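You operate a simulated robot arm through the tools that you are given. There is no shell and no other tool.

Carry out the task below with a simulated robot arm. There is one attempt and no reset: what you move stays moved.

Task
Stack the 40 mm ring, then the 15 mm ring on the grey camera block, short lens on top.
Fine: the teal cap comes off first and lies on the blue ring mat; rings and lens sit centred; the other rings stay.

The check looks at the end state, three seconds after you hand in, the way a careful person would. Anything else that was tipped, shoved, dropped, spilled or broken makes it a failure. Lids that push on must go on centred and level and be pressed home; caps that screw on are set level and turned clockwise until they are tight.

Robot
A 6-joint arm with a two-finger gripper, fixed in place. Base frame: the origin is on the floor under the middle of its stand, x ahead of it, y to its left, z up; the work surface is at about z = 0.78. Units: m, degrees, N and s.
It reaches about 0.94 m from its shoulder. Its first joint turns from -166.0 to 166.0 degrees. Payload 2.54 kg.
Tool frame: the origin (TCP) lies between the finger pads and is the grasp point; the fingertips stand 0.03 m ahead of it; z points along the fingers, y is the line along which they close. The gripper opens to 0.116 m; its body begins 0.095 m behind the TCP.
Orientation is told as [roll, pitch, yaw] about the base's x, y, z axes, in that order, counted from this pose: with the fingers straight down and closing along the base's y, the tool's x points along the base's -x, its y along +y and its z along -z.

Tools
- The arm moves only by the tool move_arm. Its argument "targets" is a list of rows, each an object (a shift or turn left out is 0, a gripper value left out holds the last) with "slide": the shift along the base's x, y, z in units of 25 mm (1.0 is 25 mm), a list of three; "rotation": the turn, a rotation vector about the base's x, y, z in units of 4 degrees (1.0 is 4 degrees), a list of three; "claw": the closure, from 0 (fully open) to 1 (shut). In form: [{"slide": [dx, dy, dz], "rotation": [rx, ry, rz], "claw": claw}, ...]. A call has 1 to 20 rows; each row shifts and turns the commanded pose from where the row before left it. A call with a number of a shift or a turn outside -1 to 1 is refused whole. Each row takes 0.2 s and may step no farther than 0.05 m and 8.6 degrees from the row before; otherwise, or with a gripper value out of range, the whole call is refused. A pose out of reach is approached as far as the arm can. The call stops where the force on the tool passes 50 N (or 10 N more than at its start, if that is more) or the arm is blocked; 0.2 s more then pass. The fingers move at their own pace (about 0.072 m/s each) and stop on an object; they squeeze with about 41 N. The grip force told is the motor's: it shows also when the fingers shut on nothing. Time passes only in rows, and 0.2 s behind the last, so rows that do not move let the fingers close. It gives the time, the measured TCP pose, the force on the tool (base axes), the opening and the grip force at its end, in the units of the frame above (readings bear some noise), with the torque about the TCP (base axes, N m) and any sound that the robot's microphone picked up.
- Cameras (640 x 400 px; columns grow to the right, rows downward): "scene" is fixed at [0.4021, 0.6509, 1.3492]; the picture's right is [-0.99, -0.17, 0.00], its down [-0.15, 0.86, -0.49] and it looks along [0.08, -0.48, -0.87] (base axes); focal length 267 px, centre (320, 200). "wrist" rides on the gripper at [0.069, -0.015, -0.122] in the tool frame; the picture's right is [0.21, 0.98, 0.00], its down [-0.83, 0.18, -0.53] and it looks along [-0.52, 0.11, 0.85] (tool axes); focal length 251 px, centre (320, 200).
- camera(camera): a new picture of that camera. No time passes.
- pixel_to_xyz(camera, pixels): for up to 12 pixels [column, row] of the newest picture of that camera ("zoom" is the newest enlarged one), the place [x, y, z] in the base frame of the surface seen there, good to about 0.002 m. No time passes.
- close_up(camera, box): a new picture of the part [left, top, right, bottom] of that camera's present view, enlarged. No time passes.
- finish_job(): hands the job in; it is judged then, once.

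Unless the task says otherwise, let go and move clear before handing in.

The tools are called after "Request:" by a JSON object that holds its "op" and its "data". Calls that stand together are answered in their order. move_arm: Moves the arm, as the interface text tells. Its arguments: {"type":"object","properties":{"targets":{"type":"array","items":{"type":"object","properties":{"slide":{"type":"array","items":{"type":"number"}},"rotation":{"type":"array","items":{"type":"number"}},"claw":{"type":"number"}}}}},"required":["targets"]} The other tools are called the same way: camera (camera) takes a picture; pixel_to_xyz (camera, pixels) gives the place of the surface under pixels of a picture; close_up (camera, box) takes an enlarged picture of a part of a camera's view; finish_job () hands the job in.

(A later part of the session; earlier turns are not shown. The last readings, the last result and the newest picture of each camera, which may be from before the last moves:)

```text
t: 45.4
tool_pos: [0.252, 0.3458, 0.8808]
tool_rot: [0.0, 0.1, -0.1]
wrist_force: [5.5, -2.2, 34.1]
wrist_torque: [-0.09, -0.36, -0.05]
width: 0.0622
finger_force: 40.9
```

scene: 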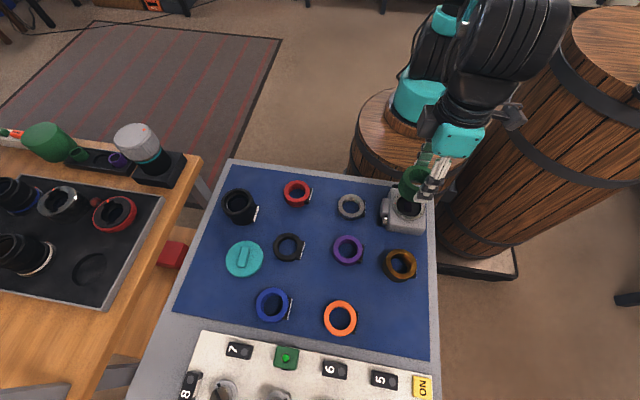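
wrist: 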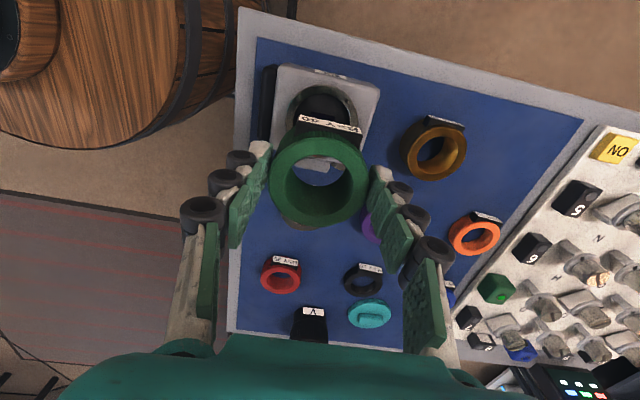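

Contact is firm at 34 N. I'll back off under 1 mm to lighten the load before looking.

Request:
{"op": "move_arm", "data": {"targets": [{"slide": [0, 0, 0.03]}, {}]}}

Request:
{"op": "close_up", "data": {"camera": "scene", "box": [391, 196, 423, 216]}}

Request:
{"op": "close_up", "data": {"camera": "wrist", "box": [250, 90, 390, 180]}}

```text
t: 46.0
tool_pos: [0.2513, 0.3449, 0.8807]
tool_rot: [0.1, 0.1, 0.0]
wrist_force: [2.6, -4.1, 26.2]
wrist_torque: [-0.11, -0.23, 0.0]
width: 0.0622
finger_force: 41.4
```

```text
16.00 times, centred on (407, 206) of scene
```

zoom: 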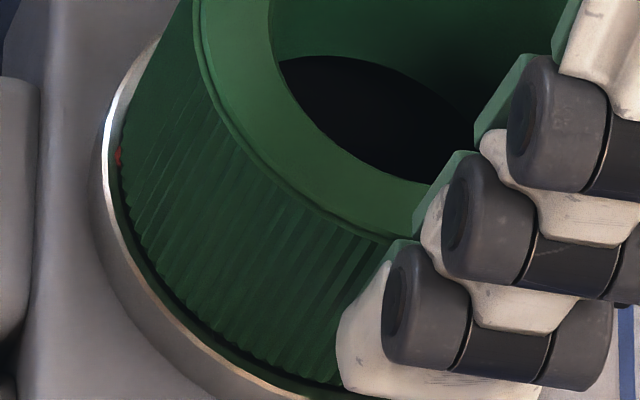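

```text
4.44 times, centred on (320, 135) of wrist
```

zoom: 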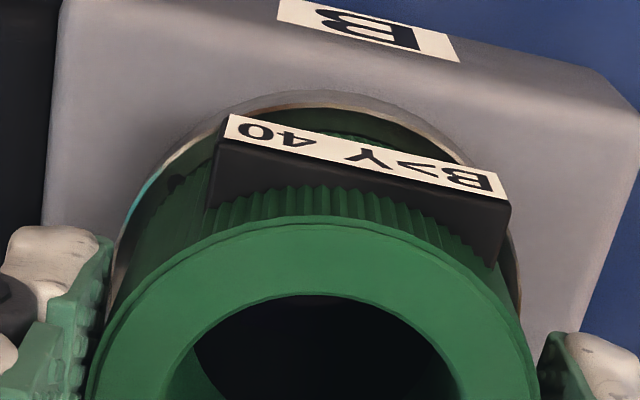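

The ring sits on the mount with an even margin. I'll ease the preload off a bit more, then open slowly and rise.

Request:
{"op": "move_arm", "data": {"targets": [{"slide": [0, 0, 0.04]}, {}]}}

Request:
{"op": "move_arm", "data": {"targets": [{"claw": 0.44}, {"claw": 0.4}, {"claw": 0.34}, {"claw": 0.28}, {}]}}

Request:
{"op": "close_up", "data": {"camera": "scene", "box": [380, 170, 440, 220]}}

```text
t: 46.6
tool_pos: [0.2505, 0.346, 0.8821]
tool_rot: [0.0, 0.0, 0.0]
wrist_force: [0.2, 0.1, -2.1]
wrist_torque: [-0.01, 0.0, -0.03]
width: 0.0623
finger_force: 41.2
```

```text
t: 47.8
tool_pos: [0.2514, 0.346, 0.8821]
tool_rot: [-0.1, -0.1, 0.0]
wrist_force: [-0.4, 0.1, 1.1]
wrist_torque: [0.01, -0.01, -0.02]
width: 0.0837
finger_force: 0.0
```

```text
8.00 times, centred on (410, 195) of scene
```

zoom: 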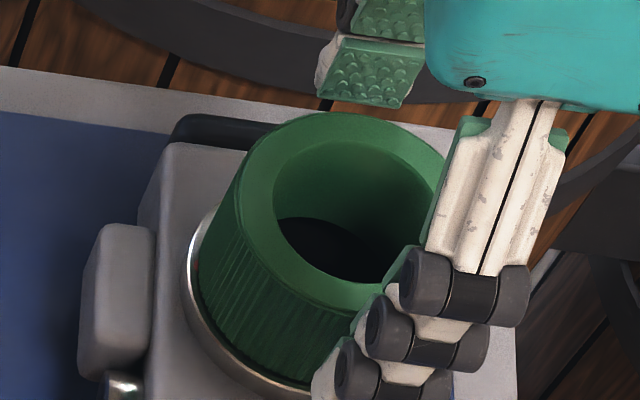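

The fingers are free at 84 mm opening. I'll rise clear and check the ring's seating.

Request:
{"op": "move_arm", "data": {"targets": [{"slide": [0, 0, 0.4]}, {"slide": [0, 0, 0.8]}, {"slide": [0, 0, 0.9]}, {"slide": [0, 0, 0.9]}, {"slide": [0.8, 0.3, 0.6]}, {"slide": [0.9, 0.5, 0]}, {"slide": [0.9, 0.5, 0]}, {"slide": [0.9, 0.5, 0]}, {}]}}

Request:
{"op": "camera", "data": {"camera": "scene"}}

Request:
{"op": "close_up", "data": {"camera": "scene", "box": [376, 175, 440, 235]}}

Request:
{"op": "camera", "data": {"camera": "wrist"}}

```text
t: 49.8
tool_pos: [0.3429, 0.3921, 0.9739]
tool_rot: [0.0, 0.0, 0.0]
wrist_force: [-0.5, -0.5, 0.1]
wrist_torque: [-0.01, 0.05, 0.0]
width: 0.0834
finger_force: 0.0
```

```text
taken
```

scene: 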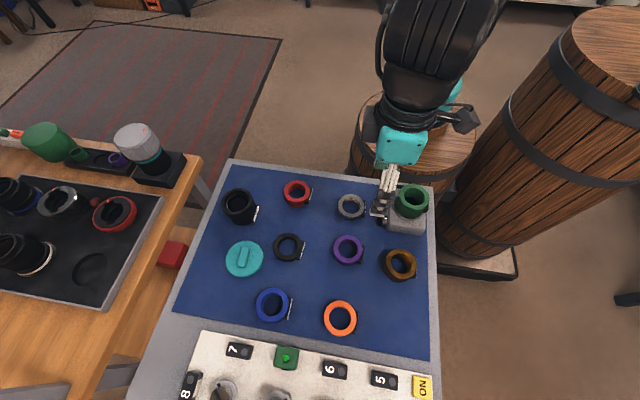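

```text
6.67 times, centred on (408, 205) of scene
```

zoom: 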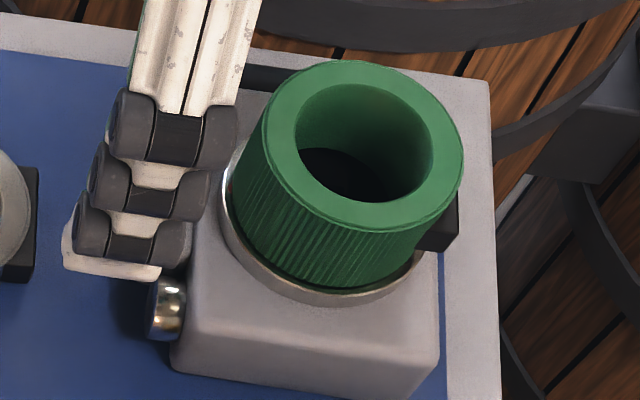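

```text
taken
```

wrist: 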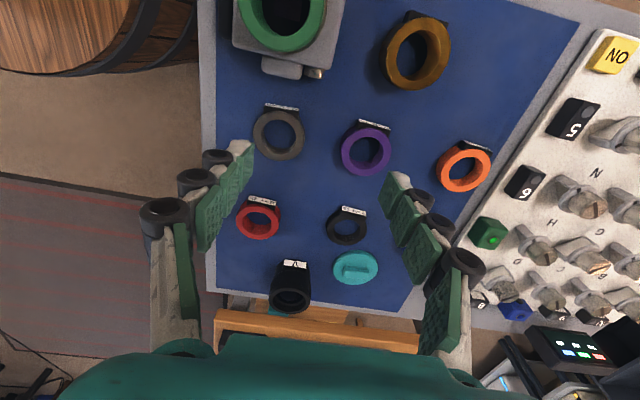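

The green ring is upright on the block, with all other rings undisturbed. Next I'll move over the black "Y>V 15" ring near (0.50, 0.467).

Request:
{"op": "move_arm", "data": {"targets": [{"slide": [0.891, 0.423, -0.137]}, {"slide": [0.891, 0.423, -0.137]}, {"slide": [0.891, 0.423, -0.137]}, {"slide": [0.891, 0.423, -0.137]}, {"slide": [0.891, 0.423, -0.137]}, {"slide": [0.891, 0.423, -0.137]}, {"slide": [0.891, 0.423, -0.137]}, {}]}}

Request:
{"op": "camera", "data": {"camera": "wrist"}}

Request:
{"op": "close_up", "data": {"camera": "wrist", "box": [270, 70, 370, 170]}}

Request:
{"op": "camera", "data": {"camera": "scene"}}

Request:
{"op": "close_up", "data": {"camera": "scene", "box": [388, 180, 436, 230]}}

```text
t: 51.6
tool_pos: [0.4957, 0.4639, 0.9502]
tool_rot: [-0.1, -0.1, -0.1]
wrist_force: [0.4, -0.4, -1.3]
wrist_torque: [0.02, 0.01, 0.02]
width: 0.0834
finger_force: 0.0
```

```text
taken
```

wrist: 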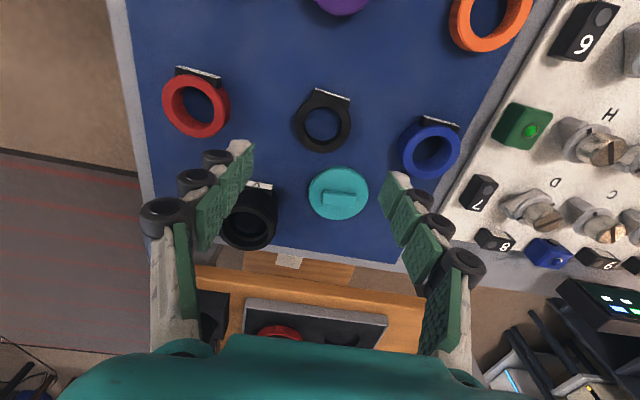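

```text
4.00 times, centred on (320, 120) of wrist
```

zoom: 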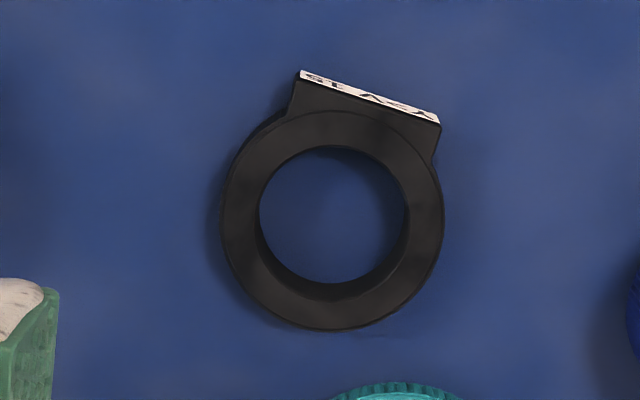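

```text
taken
```

scene: 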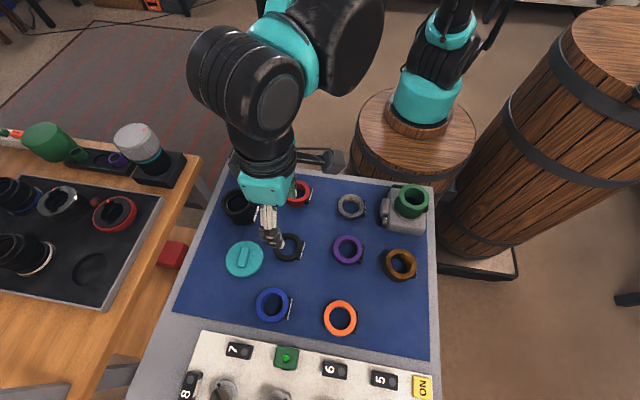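

```text
8.00 times, centred on (412, 205) of scene
```

zoom: 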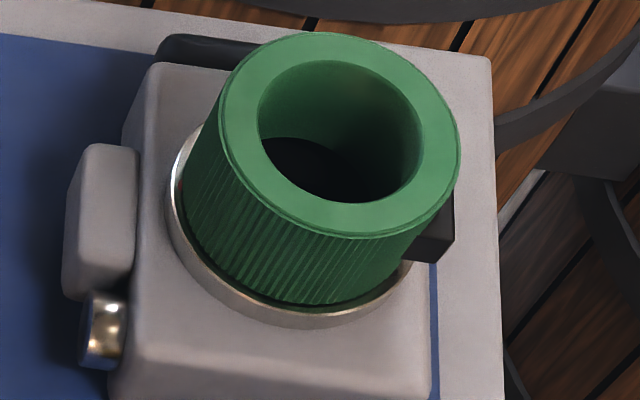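

The green ring is now unobstructed in the scene view. I'll measure its top circle and compare it with the mount centre (0.2577, 0.3457) from the same camera.

Request:
{"op": "pixel_to_xyz", "data": {"camera": "zoom", "pixels": [[224, 120], [455, 155], [320, 38], [355, 232], [262, 57], [420, 80], [440, 205], [255, 185], [240, 118], [440, 155], [323, 48], [355, 217]]}}

Request:
{"op": "pixel_to_xyz", "data": {"camera": "zoom", "pixels": [[172, 195], [177, 235], [200, 275], [240, 303], [285, 317], [330, 317], [370, 303], [405, 270], [180, 160], [168, 200], [290, 322], [350, 312]]}}

```text
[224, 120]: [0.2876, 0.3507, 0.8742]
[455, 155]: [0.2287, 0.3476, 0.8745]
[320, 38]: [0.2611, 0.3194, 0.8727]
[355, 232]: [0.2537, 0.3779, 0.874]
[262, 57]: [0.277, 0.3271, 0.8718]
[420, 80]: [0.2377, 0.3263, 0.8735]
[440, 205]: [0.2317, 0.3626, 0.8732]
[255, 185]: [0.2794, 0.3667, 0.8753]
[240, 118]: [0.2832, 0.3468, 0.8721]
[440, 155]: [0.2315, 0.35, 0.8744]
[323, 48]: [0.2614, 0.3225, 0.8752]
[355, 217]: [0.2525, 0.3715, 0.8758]
```

```text
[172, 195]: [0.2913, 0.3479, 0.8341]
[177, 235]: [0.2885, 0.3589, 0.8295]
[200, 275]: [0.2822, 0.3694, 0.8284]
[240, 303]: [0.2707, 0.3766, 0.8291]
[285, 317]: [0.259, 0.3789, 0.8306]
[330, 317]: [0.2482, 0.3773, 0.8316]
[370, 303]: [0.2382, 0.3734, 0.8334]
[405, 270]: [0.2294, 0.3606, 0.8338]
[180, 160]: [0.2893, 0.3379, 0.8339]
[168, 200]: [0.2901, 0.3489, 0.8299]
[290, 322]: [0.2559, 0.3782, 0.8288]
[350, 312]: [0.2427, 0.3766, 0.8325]
```

Mount rim fits to ≈(0.258, 0.346) and the ring top to ≈(0.2577, 0.348), a possible +2 mm y offset. I'll zoom on the contact line to judge the real margins.

Request:
{"op": "close_up", "data": {"camera": "scene", "box": [388, 190, 420, 210]}}

Request:
{"op": "close_up", "data": {"camera": "scene", "box": [388, 204, 432, 226]}}

```text
16.00 times, centred on (404, 200) of scene
```

zoom: 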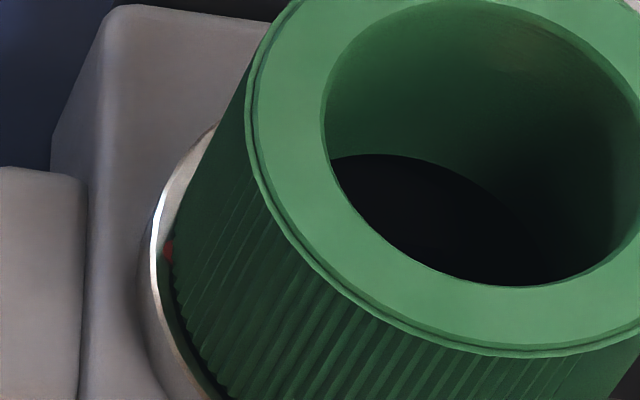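

```text
14.55 times, centred on (410, 215) of scene
```

zoom: 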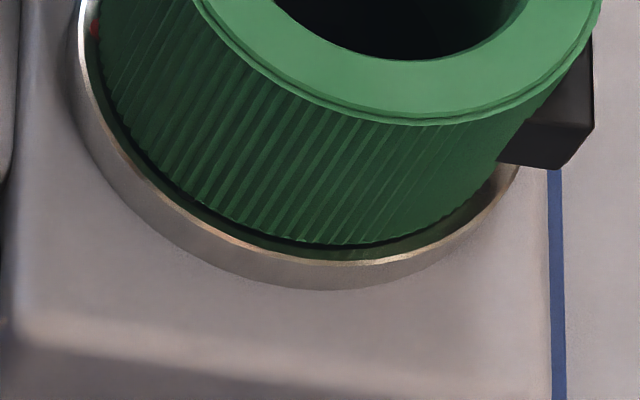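

At the contact line the visible margins are about 3.3 mm left, 3.0 mm near side and 2.8 mm lower right, so the green ring is centred and level. Now I'll measure the black ring in the wrist view.

Request:
{"op": "close_up", "data": {"camera": "wrist", "box": [280, 80, 360, 160]}}

```text
5.00 times, centred on (320, 120) of wrist
```

zoom: 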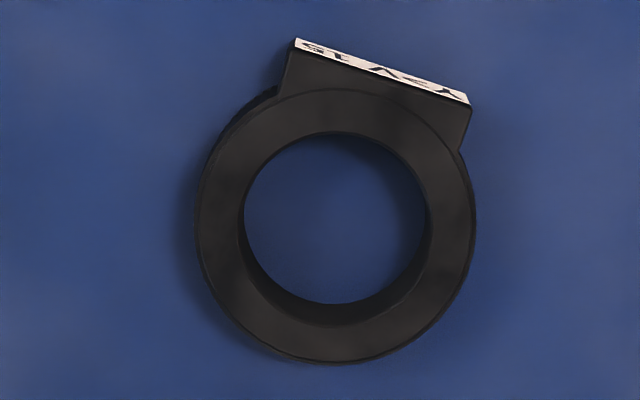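

Request:
{"op": "pixel_to_xyz", "data": {"camera": "zoom", "pixels": [[220, 220], [453, 222], [337, 110], [337, 345], [255, 145], [420, 300], [420, 140], [250, 300], [203, 220], [470, 222], [337, 358], [385, 70]]}}

```text
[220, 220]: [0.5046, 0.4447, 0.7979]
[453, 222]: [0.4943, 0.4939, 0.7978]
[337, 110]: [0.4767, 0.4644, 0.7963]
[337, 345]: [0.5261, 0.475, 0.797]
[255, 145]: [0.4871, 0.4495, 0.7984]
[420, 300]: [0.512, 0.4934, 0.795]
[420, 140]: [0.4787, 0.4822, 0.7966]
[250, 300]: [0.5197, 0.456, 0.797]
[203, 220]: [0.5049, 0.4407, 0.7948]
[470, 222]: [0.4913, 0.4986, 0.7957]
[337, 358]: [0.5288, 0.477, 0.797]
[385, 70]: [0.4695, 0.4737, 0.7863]
```

The black ring's centre is ≈(0.500, 0.4697) in the wrist frame, OD ≈60 mm, top ≈0.797. I'll centre over it and descend to z≈0.87 for a closer look.

Request:
{"op": "move_arm", "data": {"targets": [{"slide": [0.17, 0.22, -0.8]}, {"slide": [0, 0, -0.8]}, {"slide": [0, 0, -0.8]}, {"slide": [0, 0, -0.8]}, {}]}}

Request:
{"op": "close_up", "data": {"camera": "wrist", "box": [220, 80, 420, 240]}}

```text
t: 52.8
tool_pos: [0.5007, 0.4697, 0.8681]
tool_rot: [0.0, -0.1, 0.1]
wrist_force: [0.3, -0.6, 0.1]
wrist_torque: [0.01, -0.01, -0.01]
width: 0.0834
finger_force: 0.1
```

```text
2.50 times, centred on (320, 160) of wrist
```

zoom: 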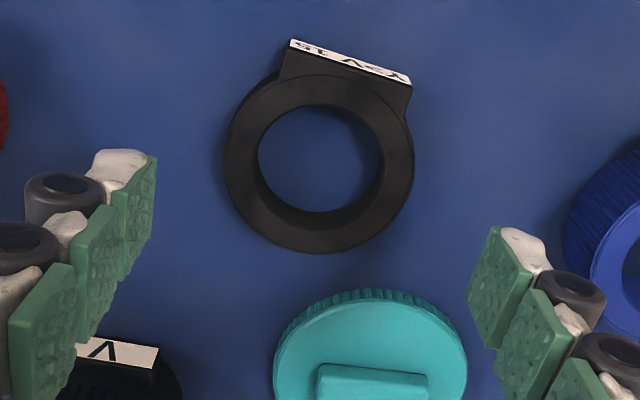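

Request:
{"op": "pixel_to_xyz", "data": {"camera": "zoom", "pixels": [[241, 162], [398, 165], [320, 90], [320, 238], [270, 108], [372, 222], [375, 115], [262, 217], [229, 162], [411, 165], [320, 249]]}}

```text
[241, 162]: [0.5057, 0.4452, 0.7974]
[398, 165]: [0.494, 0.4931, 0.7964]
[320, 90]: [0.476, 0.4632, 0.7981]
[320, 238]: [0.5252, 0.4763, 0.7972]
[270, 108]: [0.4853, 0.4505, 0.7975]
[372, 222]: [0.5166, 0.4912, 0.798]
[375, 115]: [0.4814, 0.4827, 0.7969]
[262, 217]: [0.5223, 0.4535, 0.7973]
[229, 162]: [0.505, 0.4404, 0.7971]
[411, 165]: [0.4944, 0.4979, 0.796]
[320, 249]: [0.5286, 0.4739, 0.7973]
```

The ring centre (0.5008, 0.4695) matches the TCP. I'll descend to TCP ≈0.8165, leaving the tips just above the mat.

Request:
{"op": "move_arm", "data": {"targets": [{"slide": [0, 0, -0.7]}, {"slide": [0, 0, -0.6]}, {"slide": [0, 0, -0.4]}, {"slide": [0, 0, -0.2]}, {"slide": [0, 0, -0.14]}, {}]}}

Request:
{"op": "close_up", "data": {"camera": "wrist", "box": [200, 80, 440, 260]}}

Request:
{"op": "close_up", "data": {"camera": "scene", "box": [210, 190, 340, 290]}}

```text
t: 54.2
tool_pos: [0.4999, 0.4701, 0.8179]
tool_rot: [0.0, -0.1, 0.0]
wrist_force: [0.7, 0.5, 0.4]
wrist_torque: [0.0, -0.03, 0.03]
width: 0.0834
finger_force: 0.1
```

```text
2.22 times, centred on (320, 170) of wrist
```

zoom: 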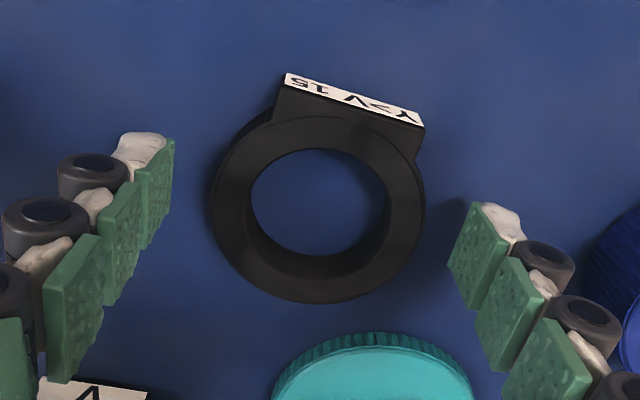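

```text
4.00 times, centred on (275, 240) of scene
```

zoom: 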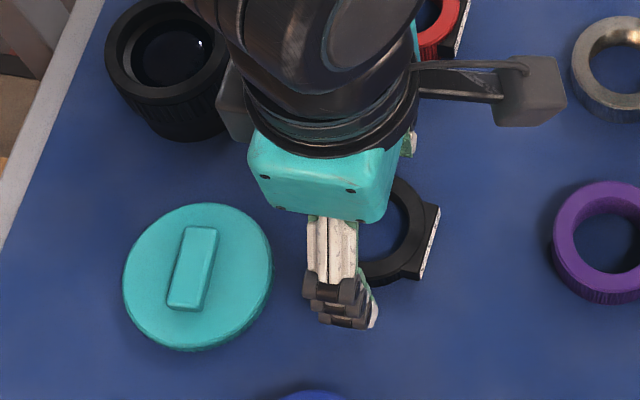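

The pads bracket the black ring and clear the cap. I'll close on it.

Request:
{"op": "move_arm", "data": {"targets": [{"claw": 0.36}, {"claw": 0.42}, {"claw": 0.47}, {"claw": 0.55}, {"claw": 1.0}, {"claw": 1.0}]}}

Request:
{"op": "close_up", "data": {"camera": "wrist", "box": [200, 80, 440, 260]}}

```text
t: 55.6
tool_pos: [0.5, 0.4698, 0.8177]
tool_rot: [0.0, 0.0, -0.1]
wrist_force: [0.8, 0.9, 7.5]
wrist_torque: [0.03, -0.1, 0.07]
width: 0.0619
finger_force: 41.1
```

```text
2.22 times, centred on (320, 170) of wrist
```

zoom: 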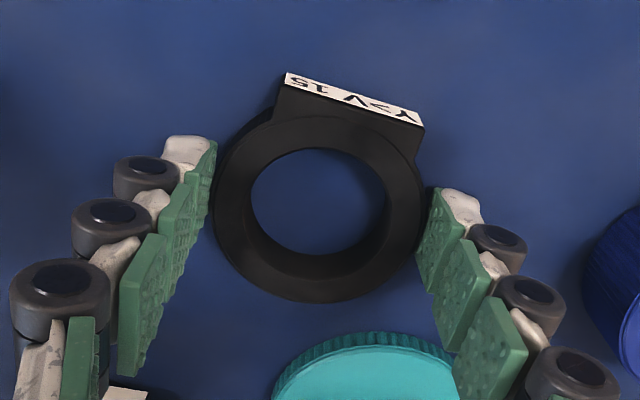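

Held at 62 mm, 41 N, and the label shows "Y>V 15". I'll lift it to travel height and check it hangs level.

Request:
{"op": "move_arm", "data": {"targets": [{"slide": [0, 0, 0.2]}, {"slide": [0, 0, 0.4]}, {"slide": [0, 0, 0.9]}, {"slide": [0, 0, 0.9]}, {"slide": [0, 0, 0.9]}, {"slide": [0, 0, 0.9]}, {"slide": [0, 0, 0.9]}, {"slide": [0, 0, 0.6]}, {}]}}

Request:
{"op": "close_up", "data": {"camera": "wrist", "box": [256, 120, 384, 240]}}

Request:
{"op": "camera", "data": {"camera": "scene"}}

```text
t: 57.6
tool_pos: [0.498, 0.4699, 0.9578]
tool_rot: [0.0, 0.1, 0.0]
wrist_force: [-0.6, -0.6, -1.0]
wrist_torque: [0.0, 0.0, -0.04]
width: 0.0616
finger_force: 41.4
```

```text
3.33 times, centred on (320, 180) of wrist
```

zoom: 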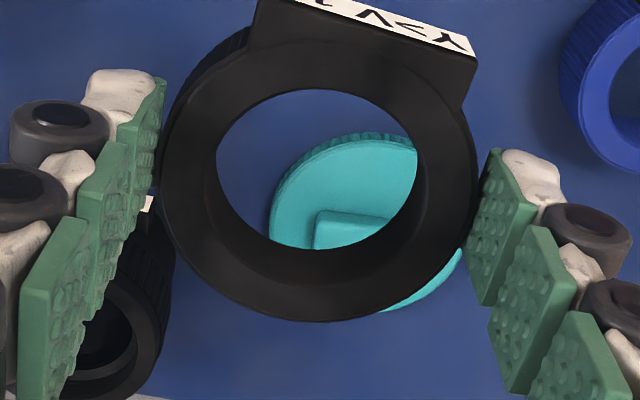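

```text
taken
```

scene: 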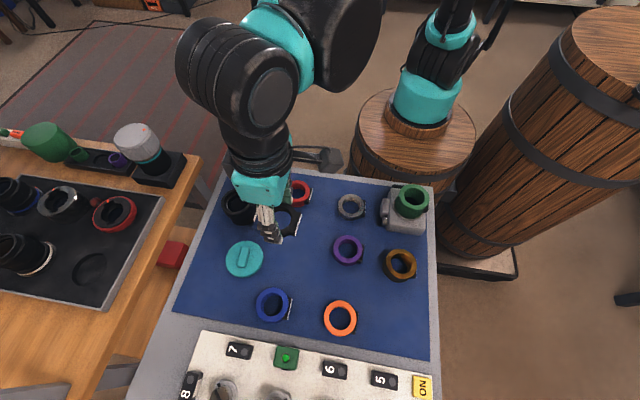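

The black ring is held level. I'll carry it toward the block, stopping 50 mm short in +x so the wrist camera can see the whole green ring top.

Request:
{"op": "move_arm", "data": {"targets": [{"slide": [-0.853, -0.558, 0.05]}, {"slide": [-0.853, -0.558, 0.05]}, {"slide": [-0.853, -0.558, 0.05]}, {"slide": [-0.853, -0.558, 0.05]}, {"slide": [-0.853, -0.558, 0]}, {"slide": [-0.853, -0.558, 0]}, {"slide": [-0.853, -0.558, 0]}, {"slide": [-0.853, -0.558, 0]}, {"slide": [-0.853, -0.558, 0]}, {}]}}

Request:
{"op": "camera", "data": {"camera": "wrist"}}

Request:
{"op": "close_up", "data": {"camera": "wrist", "box": [240, 10, 400, 130]}}

```text
t: 59.8
tool_pos: [0.3059, 0.3435, 0.9646]
tool_rot: [-0.1, -0.1, 0.1]
wrist_force: [0.4, -0.5, -1.1]
wrist_torque: [0.0, 0.01, 0.03]
width: 0.062
finger_force: 41.3
```

```text
taken
```

wrist: 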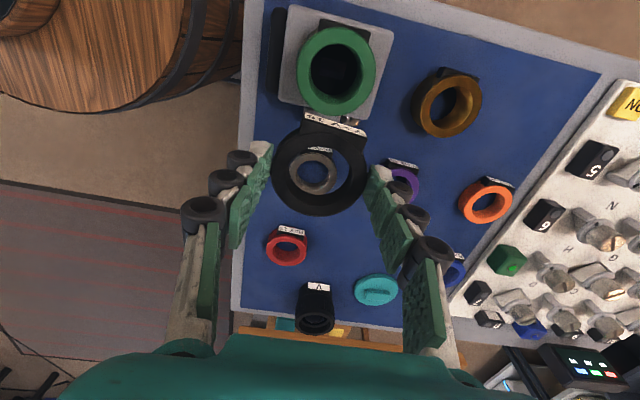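

```text
3.33 times, centred on (320, 70) of wrist
```

zoom: 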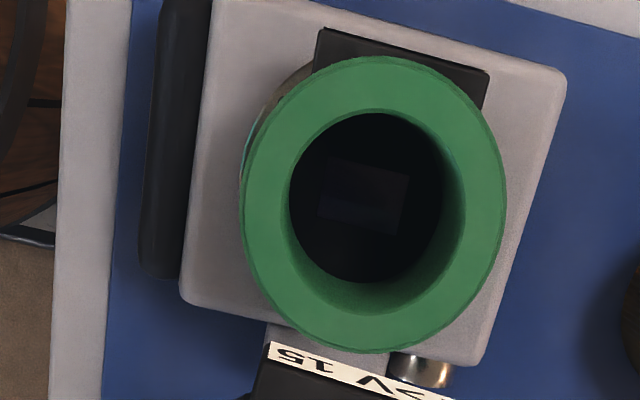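

The green ring's top is fully visible. I'll measure its circle and the held black ring's circle at the same pose.

Request:
{"op": "pixel_to_xyz", "data": {"camera": "zoom", "pixels": [[264, 200], [484, 205], [375, 84], [370, 333], [298, 110], [448, 305], [450, 115], [292, 300], [244, 200], [502, 205], [375, 60], [370, 348]]}}

Request:
{"op": "pixel_to_xyz", "data": {"camera": "wrist", "pixels": [[280, 168], [360, 172], [318, 138], [320, 207], [292, 147], [345, 200], [348, 150], [290, 195], [274, 170], [366, 172], [320, 211], [320, 132]]}}

Request:
{"op": "close_up", "data": {"camera": "wrist", "box": [256, 105, 384, 225]}}

```text
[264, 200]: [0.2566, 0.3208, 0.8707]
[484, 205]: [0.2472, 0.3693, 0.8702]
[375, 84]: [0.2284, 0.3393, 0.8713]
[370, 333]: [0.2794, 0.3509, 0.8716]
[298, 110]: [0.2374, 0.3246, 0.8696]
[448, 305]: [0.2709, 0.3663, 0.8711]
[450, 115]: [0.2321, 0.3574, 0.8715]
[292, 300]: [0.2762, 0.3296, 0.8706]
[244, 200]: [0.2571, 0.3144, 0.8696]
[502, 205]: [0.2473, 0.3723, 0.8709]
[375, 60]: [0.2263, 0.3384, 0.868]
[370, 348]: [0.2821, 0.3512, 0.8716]
```

```text
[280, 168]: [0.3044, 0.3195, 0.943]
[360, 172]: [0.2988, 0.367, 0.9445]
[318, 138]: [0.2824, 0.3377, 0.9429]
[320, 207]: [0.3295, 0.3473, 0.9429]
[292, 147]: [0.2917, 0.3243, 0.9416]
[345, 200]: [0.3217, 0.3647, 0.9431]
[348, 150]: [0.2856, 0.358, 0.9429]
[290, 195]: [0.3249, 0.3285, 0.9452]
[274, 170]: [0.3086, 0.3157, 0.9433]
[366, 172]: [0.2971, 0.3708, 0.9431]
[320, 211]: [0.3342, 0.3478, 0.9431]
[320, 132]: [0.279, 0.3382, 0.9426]
```

```text
3.33 times, centred on (320, 165) of wrist
```

zoom: 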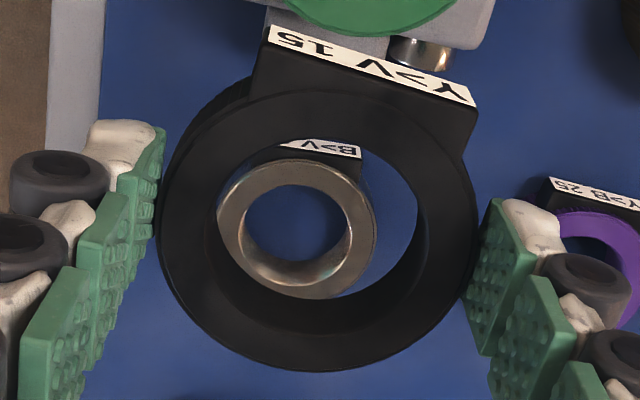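

Green top centre is ≈(0.2544, 0.3451), within 0.5 mm of the mount. The held black ring centre is ≈(0.3062, 0.3441), so I'll move −51.6 mm in x and +1 mm in y, then descend to about 6 mm above contact (expected TCP ≈0.907).

Request:
{"op": "move_arm", "data": {"targets": [{"slide": [-0.8, 0.04, 0]}, {"slide": [-0.8, 0, 0]}, {"slide": [-0.464, 0, 0]}, {"slide": [0, 0, -0.7]}, {"slide": [0, 0, -0.7]}, {"slide": [0, 0, -0.4]}, {"slide": [0, 0, -0.26]}, {}]}}

Request:
{"op": "close_up", "data": {"camera": "scene", "box": [386, 170, 434, 210]}}

Request:
{"op": "close_up", "data": {"camera": "wrist", "box": [240, 90, 400, 240]}}

```text
t: 61.6
tool_pos: [0.2566, 0.345, 0.9121]
tool_rot: [0.0, 0.0, 0.1]
wrist_force: [0.5, -0.3, -1.0]
wrist_torque: [0.02, -0.01, 0.01]
width: 0.0619
finger_force: 41.3
```

```text
10.00 times, centred on (410, 190) of scene
```

zoom: 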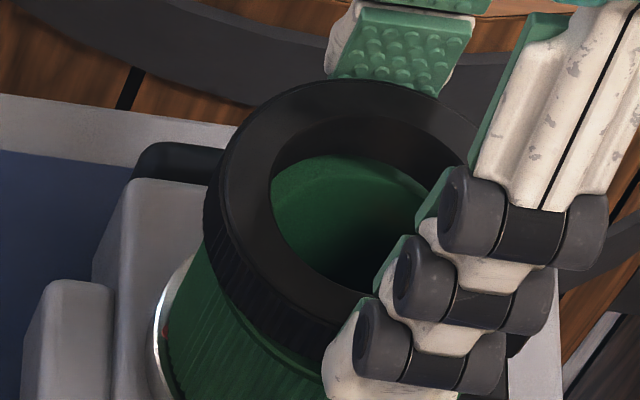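

```text
2.67 times, centred on (320, 165) of wrist
```

zoom: 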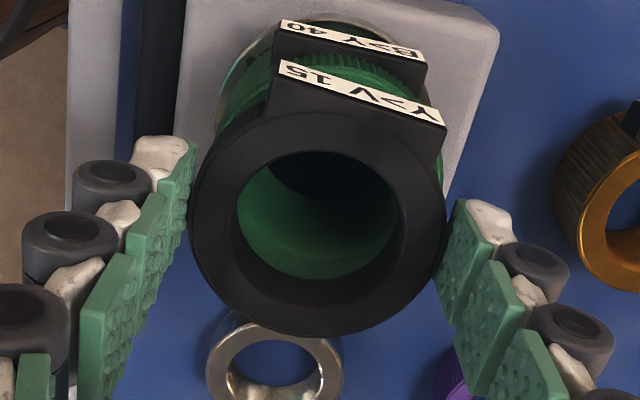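

The black ring is a few millimetres above the green one and looks concentric in both views. I'll lower 4 mm and inspect the edges once more.

Request:
{"op": "move_arm", "data": {"targets": [{"slide": [0, 0, -0.1]}, {"slide": [0, 0, -0.06]}, {}]}}

Request:
{"op": "close_up", "data": {"camera": "scene", "box": [386, 176, 434, 206]}}

Request:
{"op": "close_up", "data": {"camera": "wrist", "box": [256, 85, 384, 165]}}

```text
t: 62.4
tool_pos: [0.2556, 0.3444, 0.9098]
tool_rot: [0.0, 0.0, 0.1]
wrist_force: [-0.3, 0.4, -1.3]
wrist_torque: [-0.01, 0.02, -0.03]
width: 0.0617
finger_force: 40.6
```

```text
13.33 times, centred on (410, 191) of scene
```

zoom: 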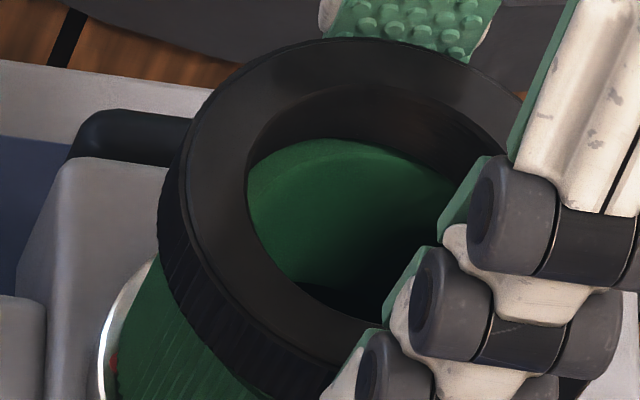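

```text
5.00 times, centred on (320, 125) of wrist
```

zoom: 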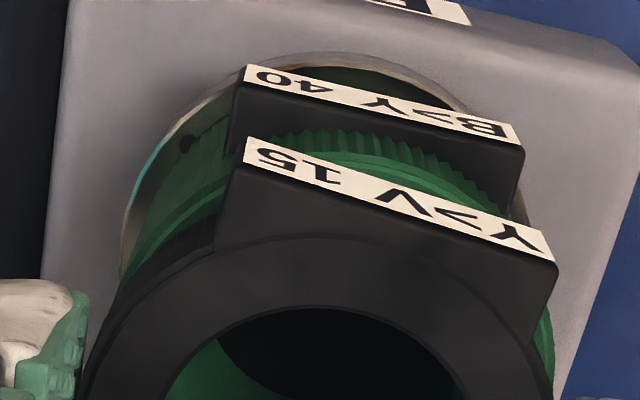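

I'll measure the black ring's top circle in the scene view to compare with the green ring's top centre from that same camera, (0.2577, 0.3482).

Request:
{"op": "close_up", "data": {"camera": "scene", "box": [386, 171, 434, 201]}}

```text
13.33 times, centred on (410, 186) of scene
```

zoom: 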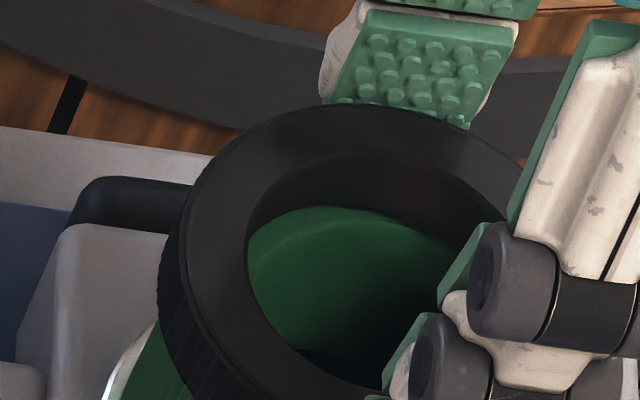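

Request:
{"op": "pixel_to_xyz", "data": {"camera": "zoom", "pixels": [[188, 245], [200, 195], [235, 145], [290, 115], [350, 107], [420, 114], [470, 130], [505, 150], [192, 290], [210, 330], [240, 368], [215, 260]]}}

Request:
{"op": "pixel_to_xyz", "data": {"camera": "wrist", "pixels": [[276, 170], [364, 174], [318, 141], [320, 210], [292, 150], [345, 203], [350, 152], [290, 198], [271, 172], [368, 174], [320, 215], [300, 145]]}}

Request:
{"op": "close_up", "data": {"camera": "wrist", "box": [256, 120, 384, 240]}}

```text
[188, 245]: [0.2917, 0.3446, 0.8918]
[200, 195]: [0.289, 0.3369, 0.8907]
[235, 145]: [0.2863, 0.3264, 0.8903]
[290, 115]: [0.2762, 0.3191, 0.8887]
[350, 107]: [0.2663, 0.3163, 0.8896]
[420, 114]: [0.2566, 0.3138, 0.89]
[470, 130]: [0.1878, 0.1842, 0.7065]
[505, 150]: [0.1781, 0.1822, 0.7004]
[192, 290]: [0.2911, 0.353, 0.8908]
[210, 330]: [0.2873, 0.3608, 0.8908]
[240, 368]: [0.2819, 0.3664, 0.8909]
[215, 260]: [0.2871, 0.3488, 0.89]
```

```text
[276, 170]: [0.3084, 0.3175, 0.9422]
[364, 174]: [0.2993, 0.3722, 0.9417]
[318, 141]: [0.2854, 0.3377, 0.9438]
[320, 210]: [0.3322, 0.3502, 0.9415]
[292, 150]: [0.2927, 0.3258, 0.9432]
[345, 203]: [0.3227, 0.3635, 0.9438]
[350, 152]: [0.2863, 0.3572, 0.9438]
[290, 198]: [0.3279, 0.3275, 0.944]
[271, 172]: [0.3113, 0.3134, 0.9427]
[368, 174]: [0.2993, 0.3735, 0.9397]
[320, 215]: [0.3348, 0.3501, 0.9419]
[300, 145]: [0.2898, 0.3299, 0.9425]
```

```text
3.33 times, centred on (320, 180) of wrist
```

zoom: 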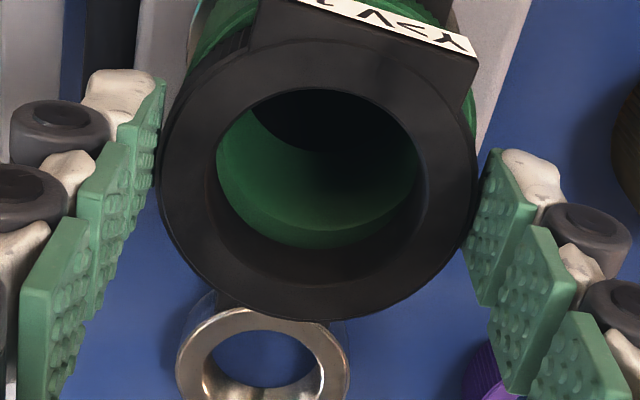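

The scene view suggests the black ring is about 3 mm too far +x. I'll verify with careful outer-edge points in the current wrist zoom before setting it down.

Request:
{"op": "pixel_to_xyz", "data": {"camera": "zoom", "pixels": [[165, 185], [472, 182], [322, 314], [198, 268], [445, 268], [187, 115], [462, 120], [260, 303], [385, 303], [175, 230], [466, 225], [220, 80]]}}

```text
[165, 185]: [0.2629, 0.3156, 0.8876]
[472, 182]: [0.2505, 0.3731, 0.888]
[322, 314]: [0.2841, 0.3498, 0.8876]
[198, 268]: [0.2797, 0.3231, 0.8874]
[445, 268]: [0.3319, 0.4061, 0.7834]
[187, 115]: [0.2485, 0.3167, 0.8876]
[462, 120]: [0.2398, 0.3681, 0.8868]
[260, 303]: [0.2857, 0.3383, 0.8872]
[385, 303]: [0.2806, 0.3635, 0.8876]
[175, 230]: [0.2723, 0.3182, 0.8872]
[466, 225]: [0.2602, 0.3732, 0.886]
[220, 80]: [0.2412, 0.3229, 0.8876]
```

Wrist edge points fit a centre of ≈(0.2567, 0.3447) against the target (0.2546, 0.3451), and the scene agrees on direction. I'll shift −2.5 mm in x and +0.8 mm in y, then compare edges again.

Request:
{"op": "move_arm", "data": {"targets": [{"slide": [-0.1, 0.03, 0]}, {}]}}

Request:
{"op": "close_up", "data": {"camera": "scene", "box": [386, 176, 434, 206]}}

Request:
{"op": "close_up", "data": {"camera": "wrist", "box": [256, 85, 384, 165]}}

```text
t: 63.0
tool_pos: [0.2534, 0.3444, 0.9091]
tool_rot: [-0.1, 0.0, 0.1]
wrist_force: [0.5, 0.0, -1.2]
wrist_torque: [-0.01, 0.03, 0.04]
width: 0.0616
finger_force: 40.8
```

```text
13.33 times, centred on (410, 191) of scene
```

zoom: 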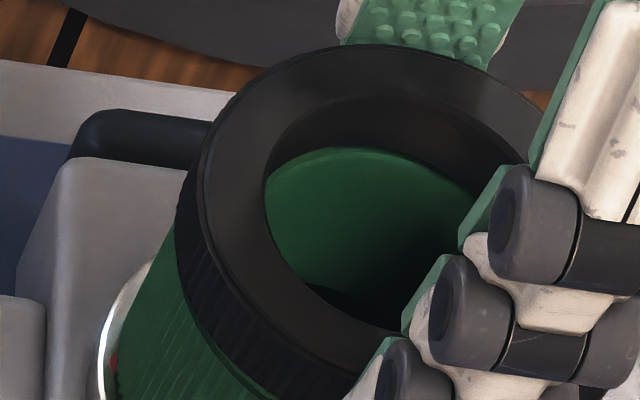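

```text
5.00 times, centred on (320, 125) of wrist
```

zoom: 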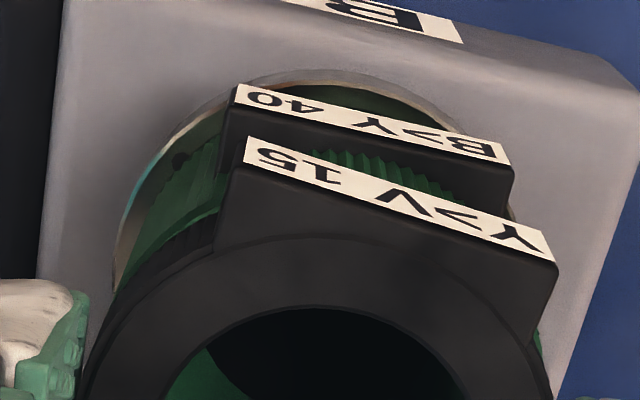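

The green body's left edge now meets the black ring's left edge flush at about (173,230). I'll lower to contact in small steps.

Request:
{"op": "move_arm", "data": {"targets": [{"slide": [0, 0, -0.04]}, {"slide": [0, 0, -0.04]}, {}]}}

```text
t: 63.8
tool_pos: [0.2543, 0.3449, 0.9082]
tool_rot: [0.1, 0.1, -0.1]
wrist_force: [0.4, -0.6, -1.3]
wrist_torque: [-0.01, -0.02, 0.01]
width: 0.0619
finger_force: 41.3
```

Request:
{"op": "move_arm", "data": {"targets": [{"slide": [0, 0, -0.03]}, {}]}}

Request:
{"op": "close_up", "data": {"camera": "scene", "box": [390, 186, 422, 206]}}

```text
t: 64.4
tool_pos: [0.2542, 0.347, 0.907]
tool_rot: [0.0, 0.1, 0.0]
wrist_force: [0.0, -0.6, 16.0]
wrist_torque: [-0.08, 0.07, 0.05]
width: 0.0615
finger_force: 41.0
```

```text
16.00 times, centred on (406, 196) of scene
```

zoom: 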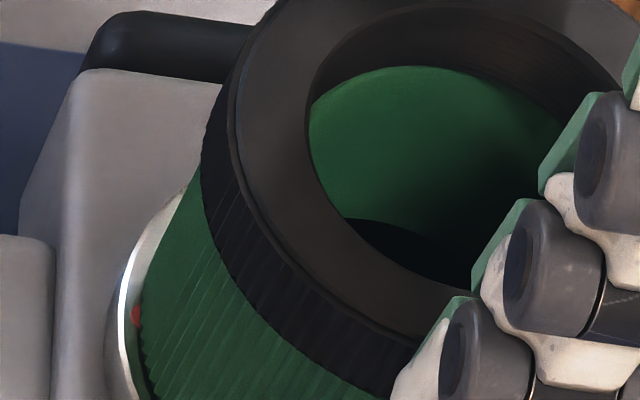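

Contact at TCP 0.907 (16 N); the black ring's lower edge runs flush with the green with no lip showing. I'll ease off slightly, release, and rise.

Request:
{"op": "move_arm", "data": {"targets": [{"slide": [0, 0, 0.02]}, {"claw": 0.44}, {"claw": 0.4}, {"claw": 0.34}, {"claw": 0.28}, {}]}}

Request:
{"op": "move_arm", "data": {"targets": [{"slide": [0, 0, 0.4]}, {"slide": [0, 0, 0.8]}, {"slide": [0, 0, 0.9]}, {"slide": [0, 0, 0.5]}, {"slide": [0.9, 0, 0]}, {"slide": [0.9, 0, 0]}, {"slide": [0.2, 0, 0]}, {}]}}

Request:
{"op": "close_up", "data": {"camera": "scene", "box": [384, 174, 440, 224]}}

Request:
{"op": "camera", "data": {"camera": "wrist"}}

Request:
{"op": "close_up", "data": {"camera": "wrist", "box": [240, 10, 400, 130]}}

```text
t: 65.8
tool_pos: [0.2543, 0.3459, 0.9063]
tool_rot: [0.0, 0.1, 0.0]
wrist_force: [-0.3, -0.2, -0.7]
wrist_torque: [-0.01, -0.01, -0.01]
width: 0.084
finger_force: 0.0
```

```text
t: 67.6
tool_pos: [0.3054, 0.3463, 0.971]
tool_rot: [0.0, 0.0, 0.0]
wrist_force: [-0.4, 0.2, -0.3]
wrist_torque: [-0.03, 0.02, -0.05]
width: 0.0835
finger_force: 0.1
```

```text
8.00 times, centred on (412, 199) of scene
```

zoom: 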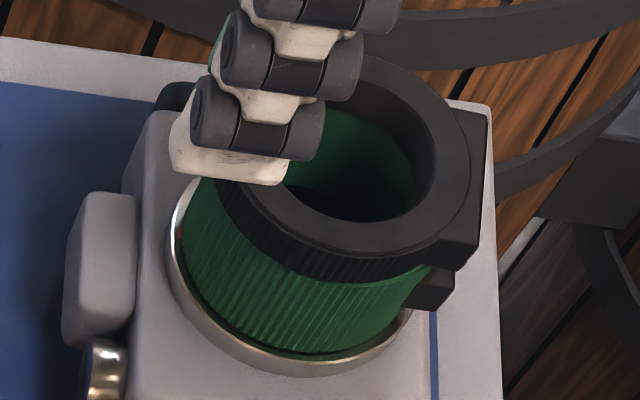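

```text
taken
```

wrist: 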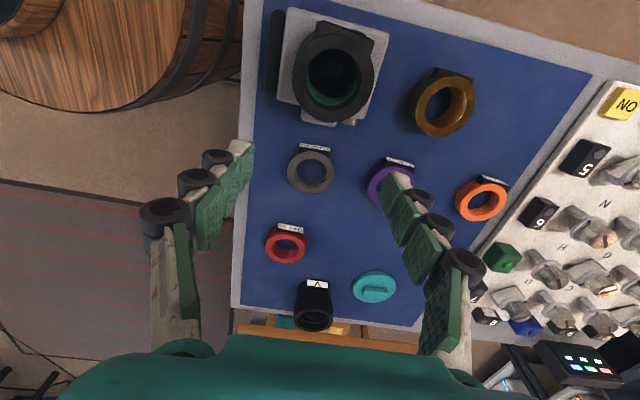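

```text
3.33 times, centred on (320, 70) of wrist
```

zoom: 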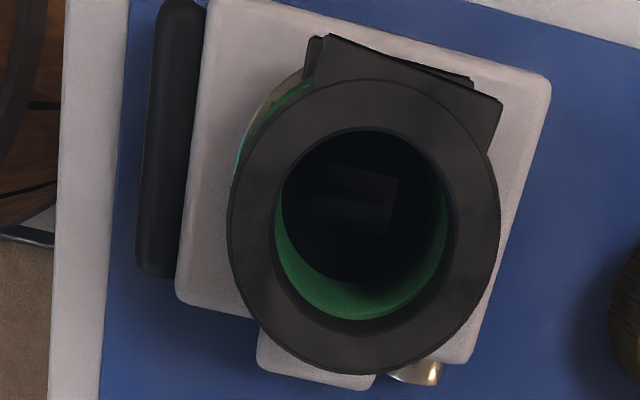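

The black ring sits neatly on the green, labels aligned. I'll measure its top circle in the wrist frame as the lens target.

Request:
{"op": "pixel_to_xyz", "data": {"camera": "zoom", "pixels": [[232, 212], [495, 215], [362, 84], [366, 369], [268, 122], [462, 315], [462, 130], [264, 312], [240, 170], [488, 260], [310, 96], [420, 352]]}}

```text
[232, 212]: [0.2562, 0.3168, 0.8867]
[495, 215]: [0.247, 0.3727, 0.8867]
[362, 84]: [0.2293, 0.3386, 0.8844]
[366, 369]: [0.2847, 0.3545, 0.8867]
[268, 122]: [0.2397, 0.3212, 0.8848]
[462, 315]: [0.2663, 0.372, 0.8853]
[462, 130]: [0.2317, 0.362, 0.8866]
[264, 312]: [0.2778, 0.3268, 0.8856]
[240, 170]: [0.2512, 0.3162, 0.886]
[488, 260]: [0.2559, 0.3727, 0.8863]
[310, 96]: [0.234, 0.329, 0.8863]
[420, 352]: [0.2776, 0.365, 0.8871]
```

Black ring's centre is ≈(0.2558, 0.3452), within about 1 mm of the mount. Now I'll move over to the lens near (0.62, 0.40) at this height.

Request:
{"op": "move_arm", "data": {"targets": [{"slide": [0.886, 0.154, 0]}, {"slide": [0.886, 0.154, 0]}, {"slide": [0.886, 0.154, 0]}, {"slide": [0.886, 0.154, 0]}, {"slide": [0.886, 0.154, 0]}, {"slide": [0.886, 0.154, 0]}, {"slide": [0.886, 0.154, 0]}, {"slide": [0.886, 0.154, 0]}, {"slide": [0.886, 0.154, 0]}, {"slide": [0.886, 0.154, 0]}, {"slide": [0.886, 0.154, 0]}, {"slide": [0.886, 0.154, 0]}, {"slide": [0.886, 0.154, 0]}, {"slide": [0.886, 0.154, 0]}, {}]}}

Request:
{"op": "camera", "data": {"camera": "wrist"}}

Request:
{"op": "camera", "data": {"camera": "scene"}}

Request:
{"op": "close_up", "data": {"camera": "scene", "box": [384, 174, 440, 224]}}

Request:
{"op": "close_up", "data": {"camera": "wrist", "box": [260, 70, 380, 190]}}

```text
t: 70.8
tool_pos: [0.6134, 0.4017, 0.9716]
tool_rot: [0.0, 0.0, 0.0]
wrist_force: [0.6, -0.3, 0.4]
wrist_torque: [-0.02, -0.03, 0.0]
width: 0.0833
finger_force: 0.0
```

```text
taken
```

wrist: 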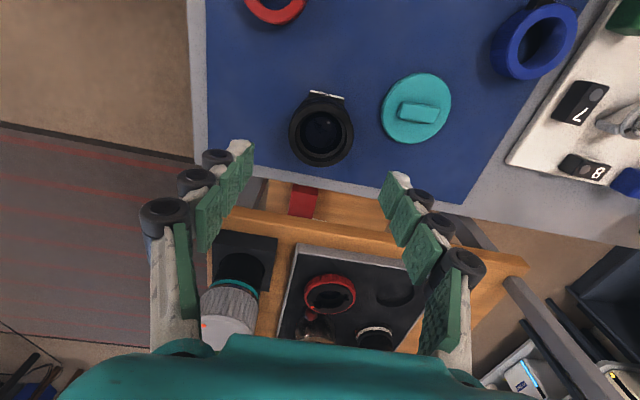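

```text
taken
```

scene: 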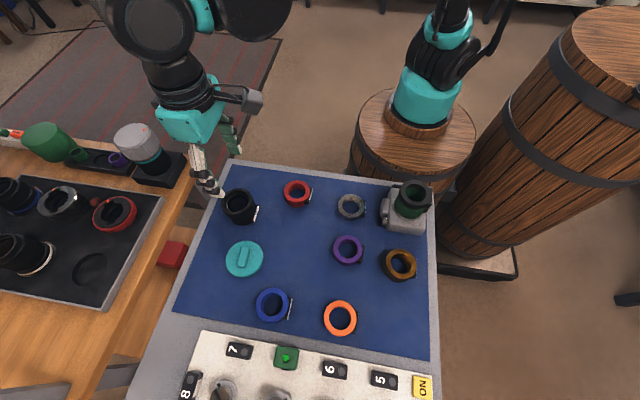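

```text
8.00 times, centred on (412, 199) of scene
```

zoom: 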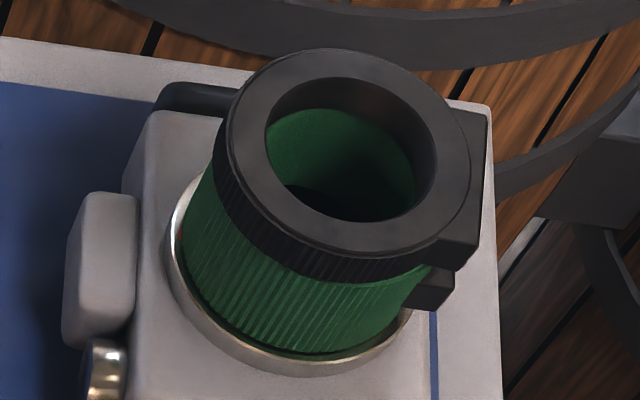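

```text
3.33 times, centred on (320, 130) of wrist
```

zoom: 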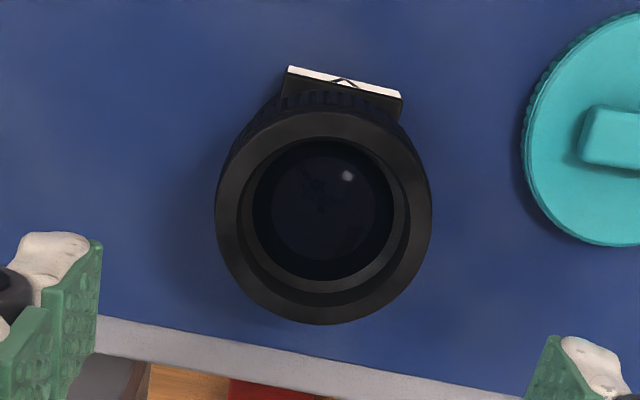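

The two-ring stack looks straight in the scene close-up. I'll measure the lens's top rim in the wrist zoom.

Request:
{"op": "pixel_to_xyz", "data": {"camera": "zoom", "pixels": [[226, 215], [422, 217], [320, 122], [322, 311], [250, 145], [395, 285], [393, 145], [250, 283], [219, 220], [429, 220], [345, 78], [320, 225]]}}

Request:
{"op": "close_up", "data": {"camera": "scene", "box": [216, 182, 264, 232]}}

```text
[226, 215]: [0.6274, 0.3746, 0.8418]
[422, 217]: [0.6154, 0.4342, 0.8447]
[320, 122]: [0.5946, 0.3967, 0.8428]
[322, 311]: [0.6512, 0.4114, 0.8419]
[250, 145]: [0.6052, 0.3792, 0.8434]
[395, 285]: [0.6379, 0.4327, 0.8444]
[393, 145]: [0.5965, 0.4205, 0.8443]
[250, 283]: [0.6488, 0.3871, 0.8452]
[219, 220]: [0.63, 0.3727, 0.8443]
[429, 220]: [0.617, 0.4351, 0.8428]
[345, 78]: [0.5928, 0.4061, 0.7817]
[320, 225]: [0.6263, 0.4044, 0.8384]
```

```text
8.00 times, centred on (240, 207) of scene
```

zoom: 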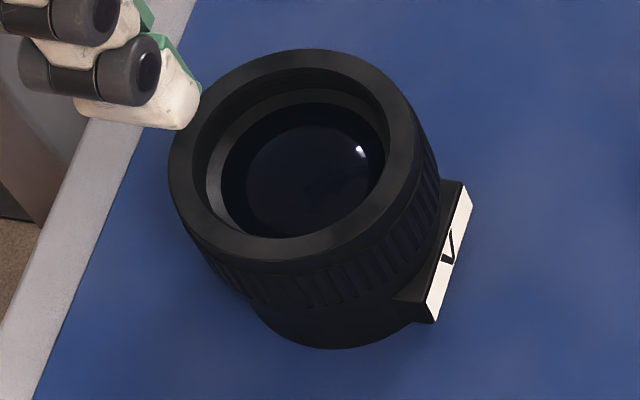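

Request:
{"op": "pixel_to_xyz", "data": {"camera": "zoom", "pixels": [[300, 245], [300, 262], [300, 285], [300, 298], [300, 308], [320, 330], [330, 344], [185, 220], [230, 285], [177, 180], [400, 200], [300, 60]]}}

```text
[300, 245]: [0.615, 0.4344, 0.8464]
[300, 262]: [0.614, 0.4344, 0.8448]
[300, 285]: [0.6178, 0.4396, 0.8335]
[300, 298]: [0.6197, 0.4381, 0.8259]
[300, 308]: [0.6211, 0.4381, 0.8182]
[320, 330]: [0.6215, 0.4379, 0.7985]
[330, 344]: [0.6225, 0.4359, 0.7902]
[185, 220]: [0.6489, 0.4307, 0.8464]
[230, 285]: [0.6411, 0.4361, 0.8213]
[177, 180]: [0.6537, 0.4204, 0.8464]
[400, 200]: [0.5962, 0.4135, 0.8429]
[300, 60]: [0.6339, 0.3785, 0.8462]
```

The lens is about 62 mm tall with its ribbed grip band from z≈0.823 to 0.84, centre ≈(0.6223, 0.4044). I'll centre over it with a 93 mm opening and descend partway for a check.

Request:
{"op": "move_arm", "data": {"targets": [{"slide": [0.344, 0.1, -0.7], "claw": 0.2}, {"slide": [0, 0, -0.8]}, {"slide": [0, 0, -0.8]}, {"slide": [0, 0, -0.5]}, {}]}}

Request:
{"op": "close_up", "data": {"camera": "wrist", "box": [220, 80, 420, 240]}}

```text
t: 72.0
tool_pos: [0.6215, 0.4041, 0.9011]
tool_rot: [0.0, 0.0, 0.1]
wrist_force: [0.6, -0.3, 1.1]
wrist_torque: [0.0, 0.0, 0.02]
width: 0.0928
finger_force: 0.0
```

```text
2.50 times, centred on (320, 160) of wrist
```

zoom: 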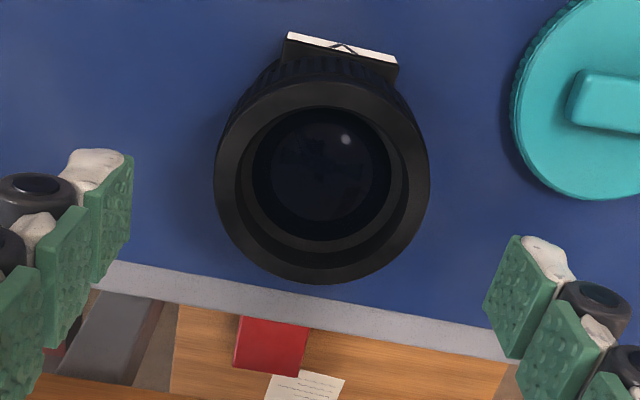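

Request:
{"op": "pixel_to_xyz", "data": {"camera": "zoom", "pixels": [[218, 187], [426, 190], [320, 84], [322, 280], [245, 115], [400, 250], [398, 118], [245, 253], [226, 187], [417, 190], [320, 95], [322, 270]]}}

```text
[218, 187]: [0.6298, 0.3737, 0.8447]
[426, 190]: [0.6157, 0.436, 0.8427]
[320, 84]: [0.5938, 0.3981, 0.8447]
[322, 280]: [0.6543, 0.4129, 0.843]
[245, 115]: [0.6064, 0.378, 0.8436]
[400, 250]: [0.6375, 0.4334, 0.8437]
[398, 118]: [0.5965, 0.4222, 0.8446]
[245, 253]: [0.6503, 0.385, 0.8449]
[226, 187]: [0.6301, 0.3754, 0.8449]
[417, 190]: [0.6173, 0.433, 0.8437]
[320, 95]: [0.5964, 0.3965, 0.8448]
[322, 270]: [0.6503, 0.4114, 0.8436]
```

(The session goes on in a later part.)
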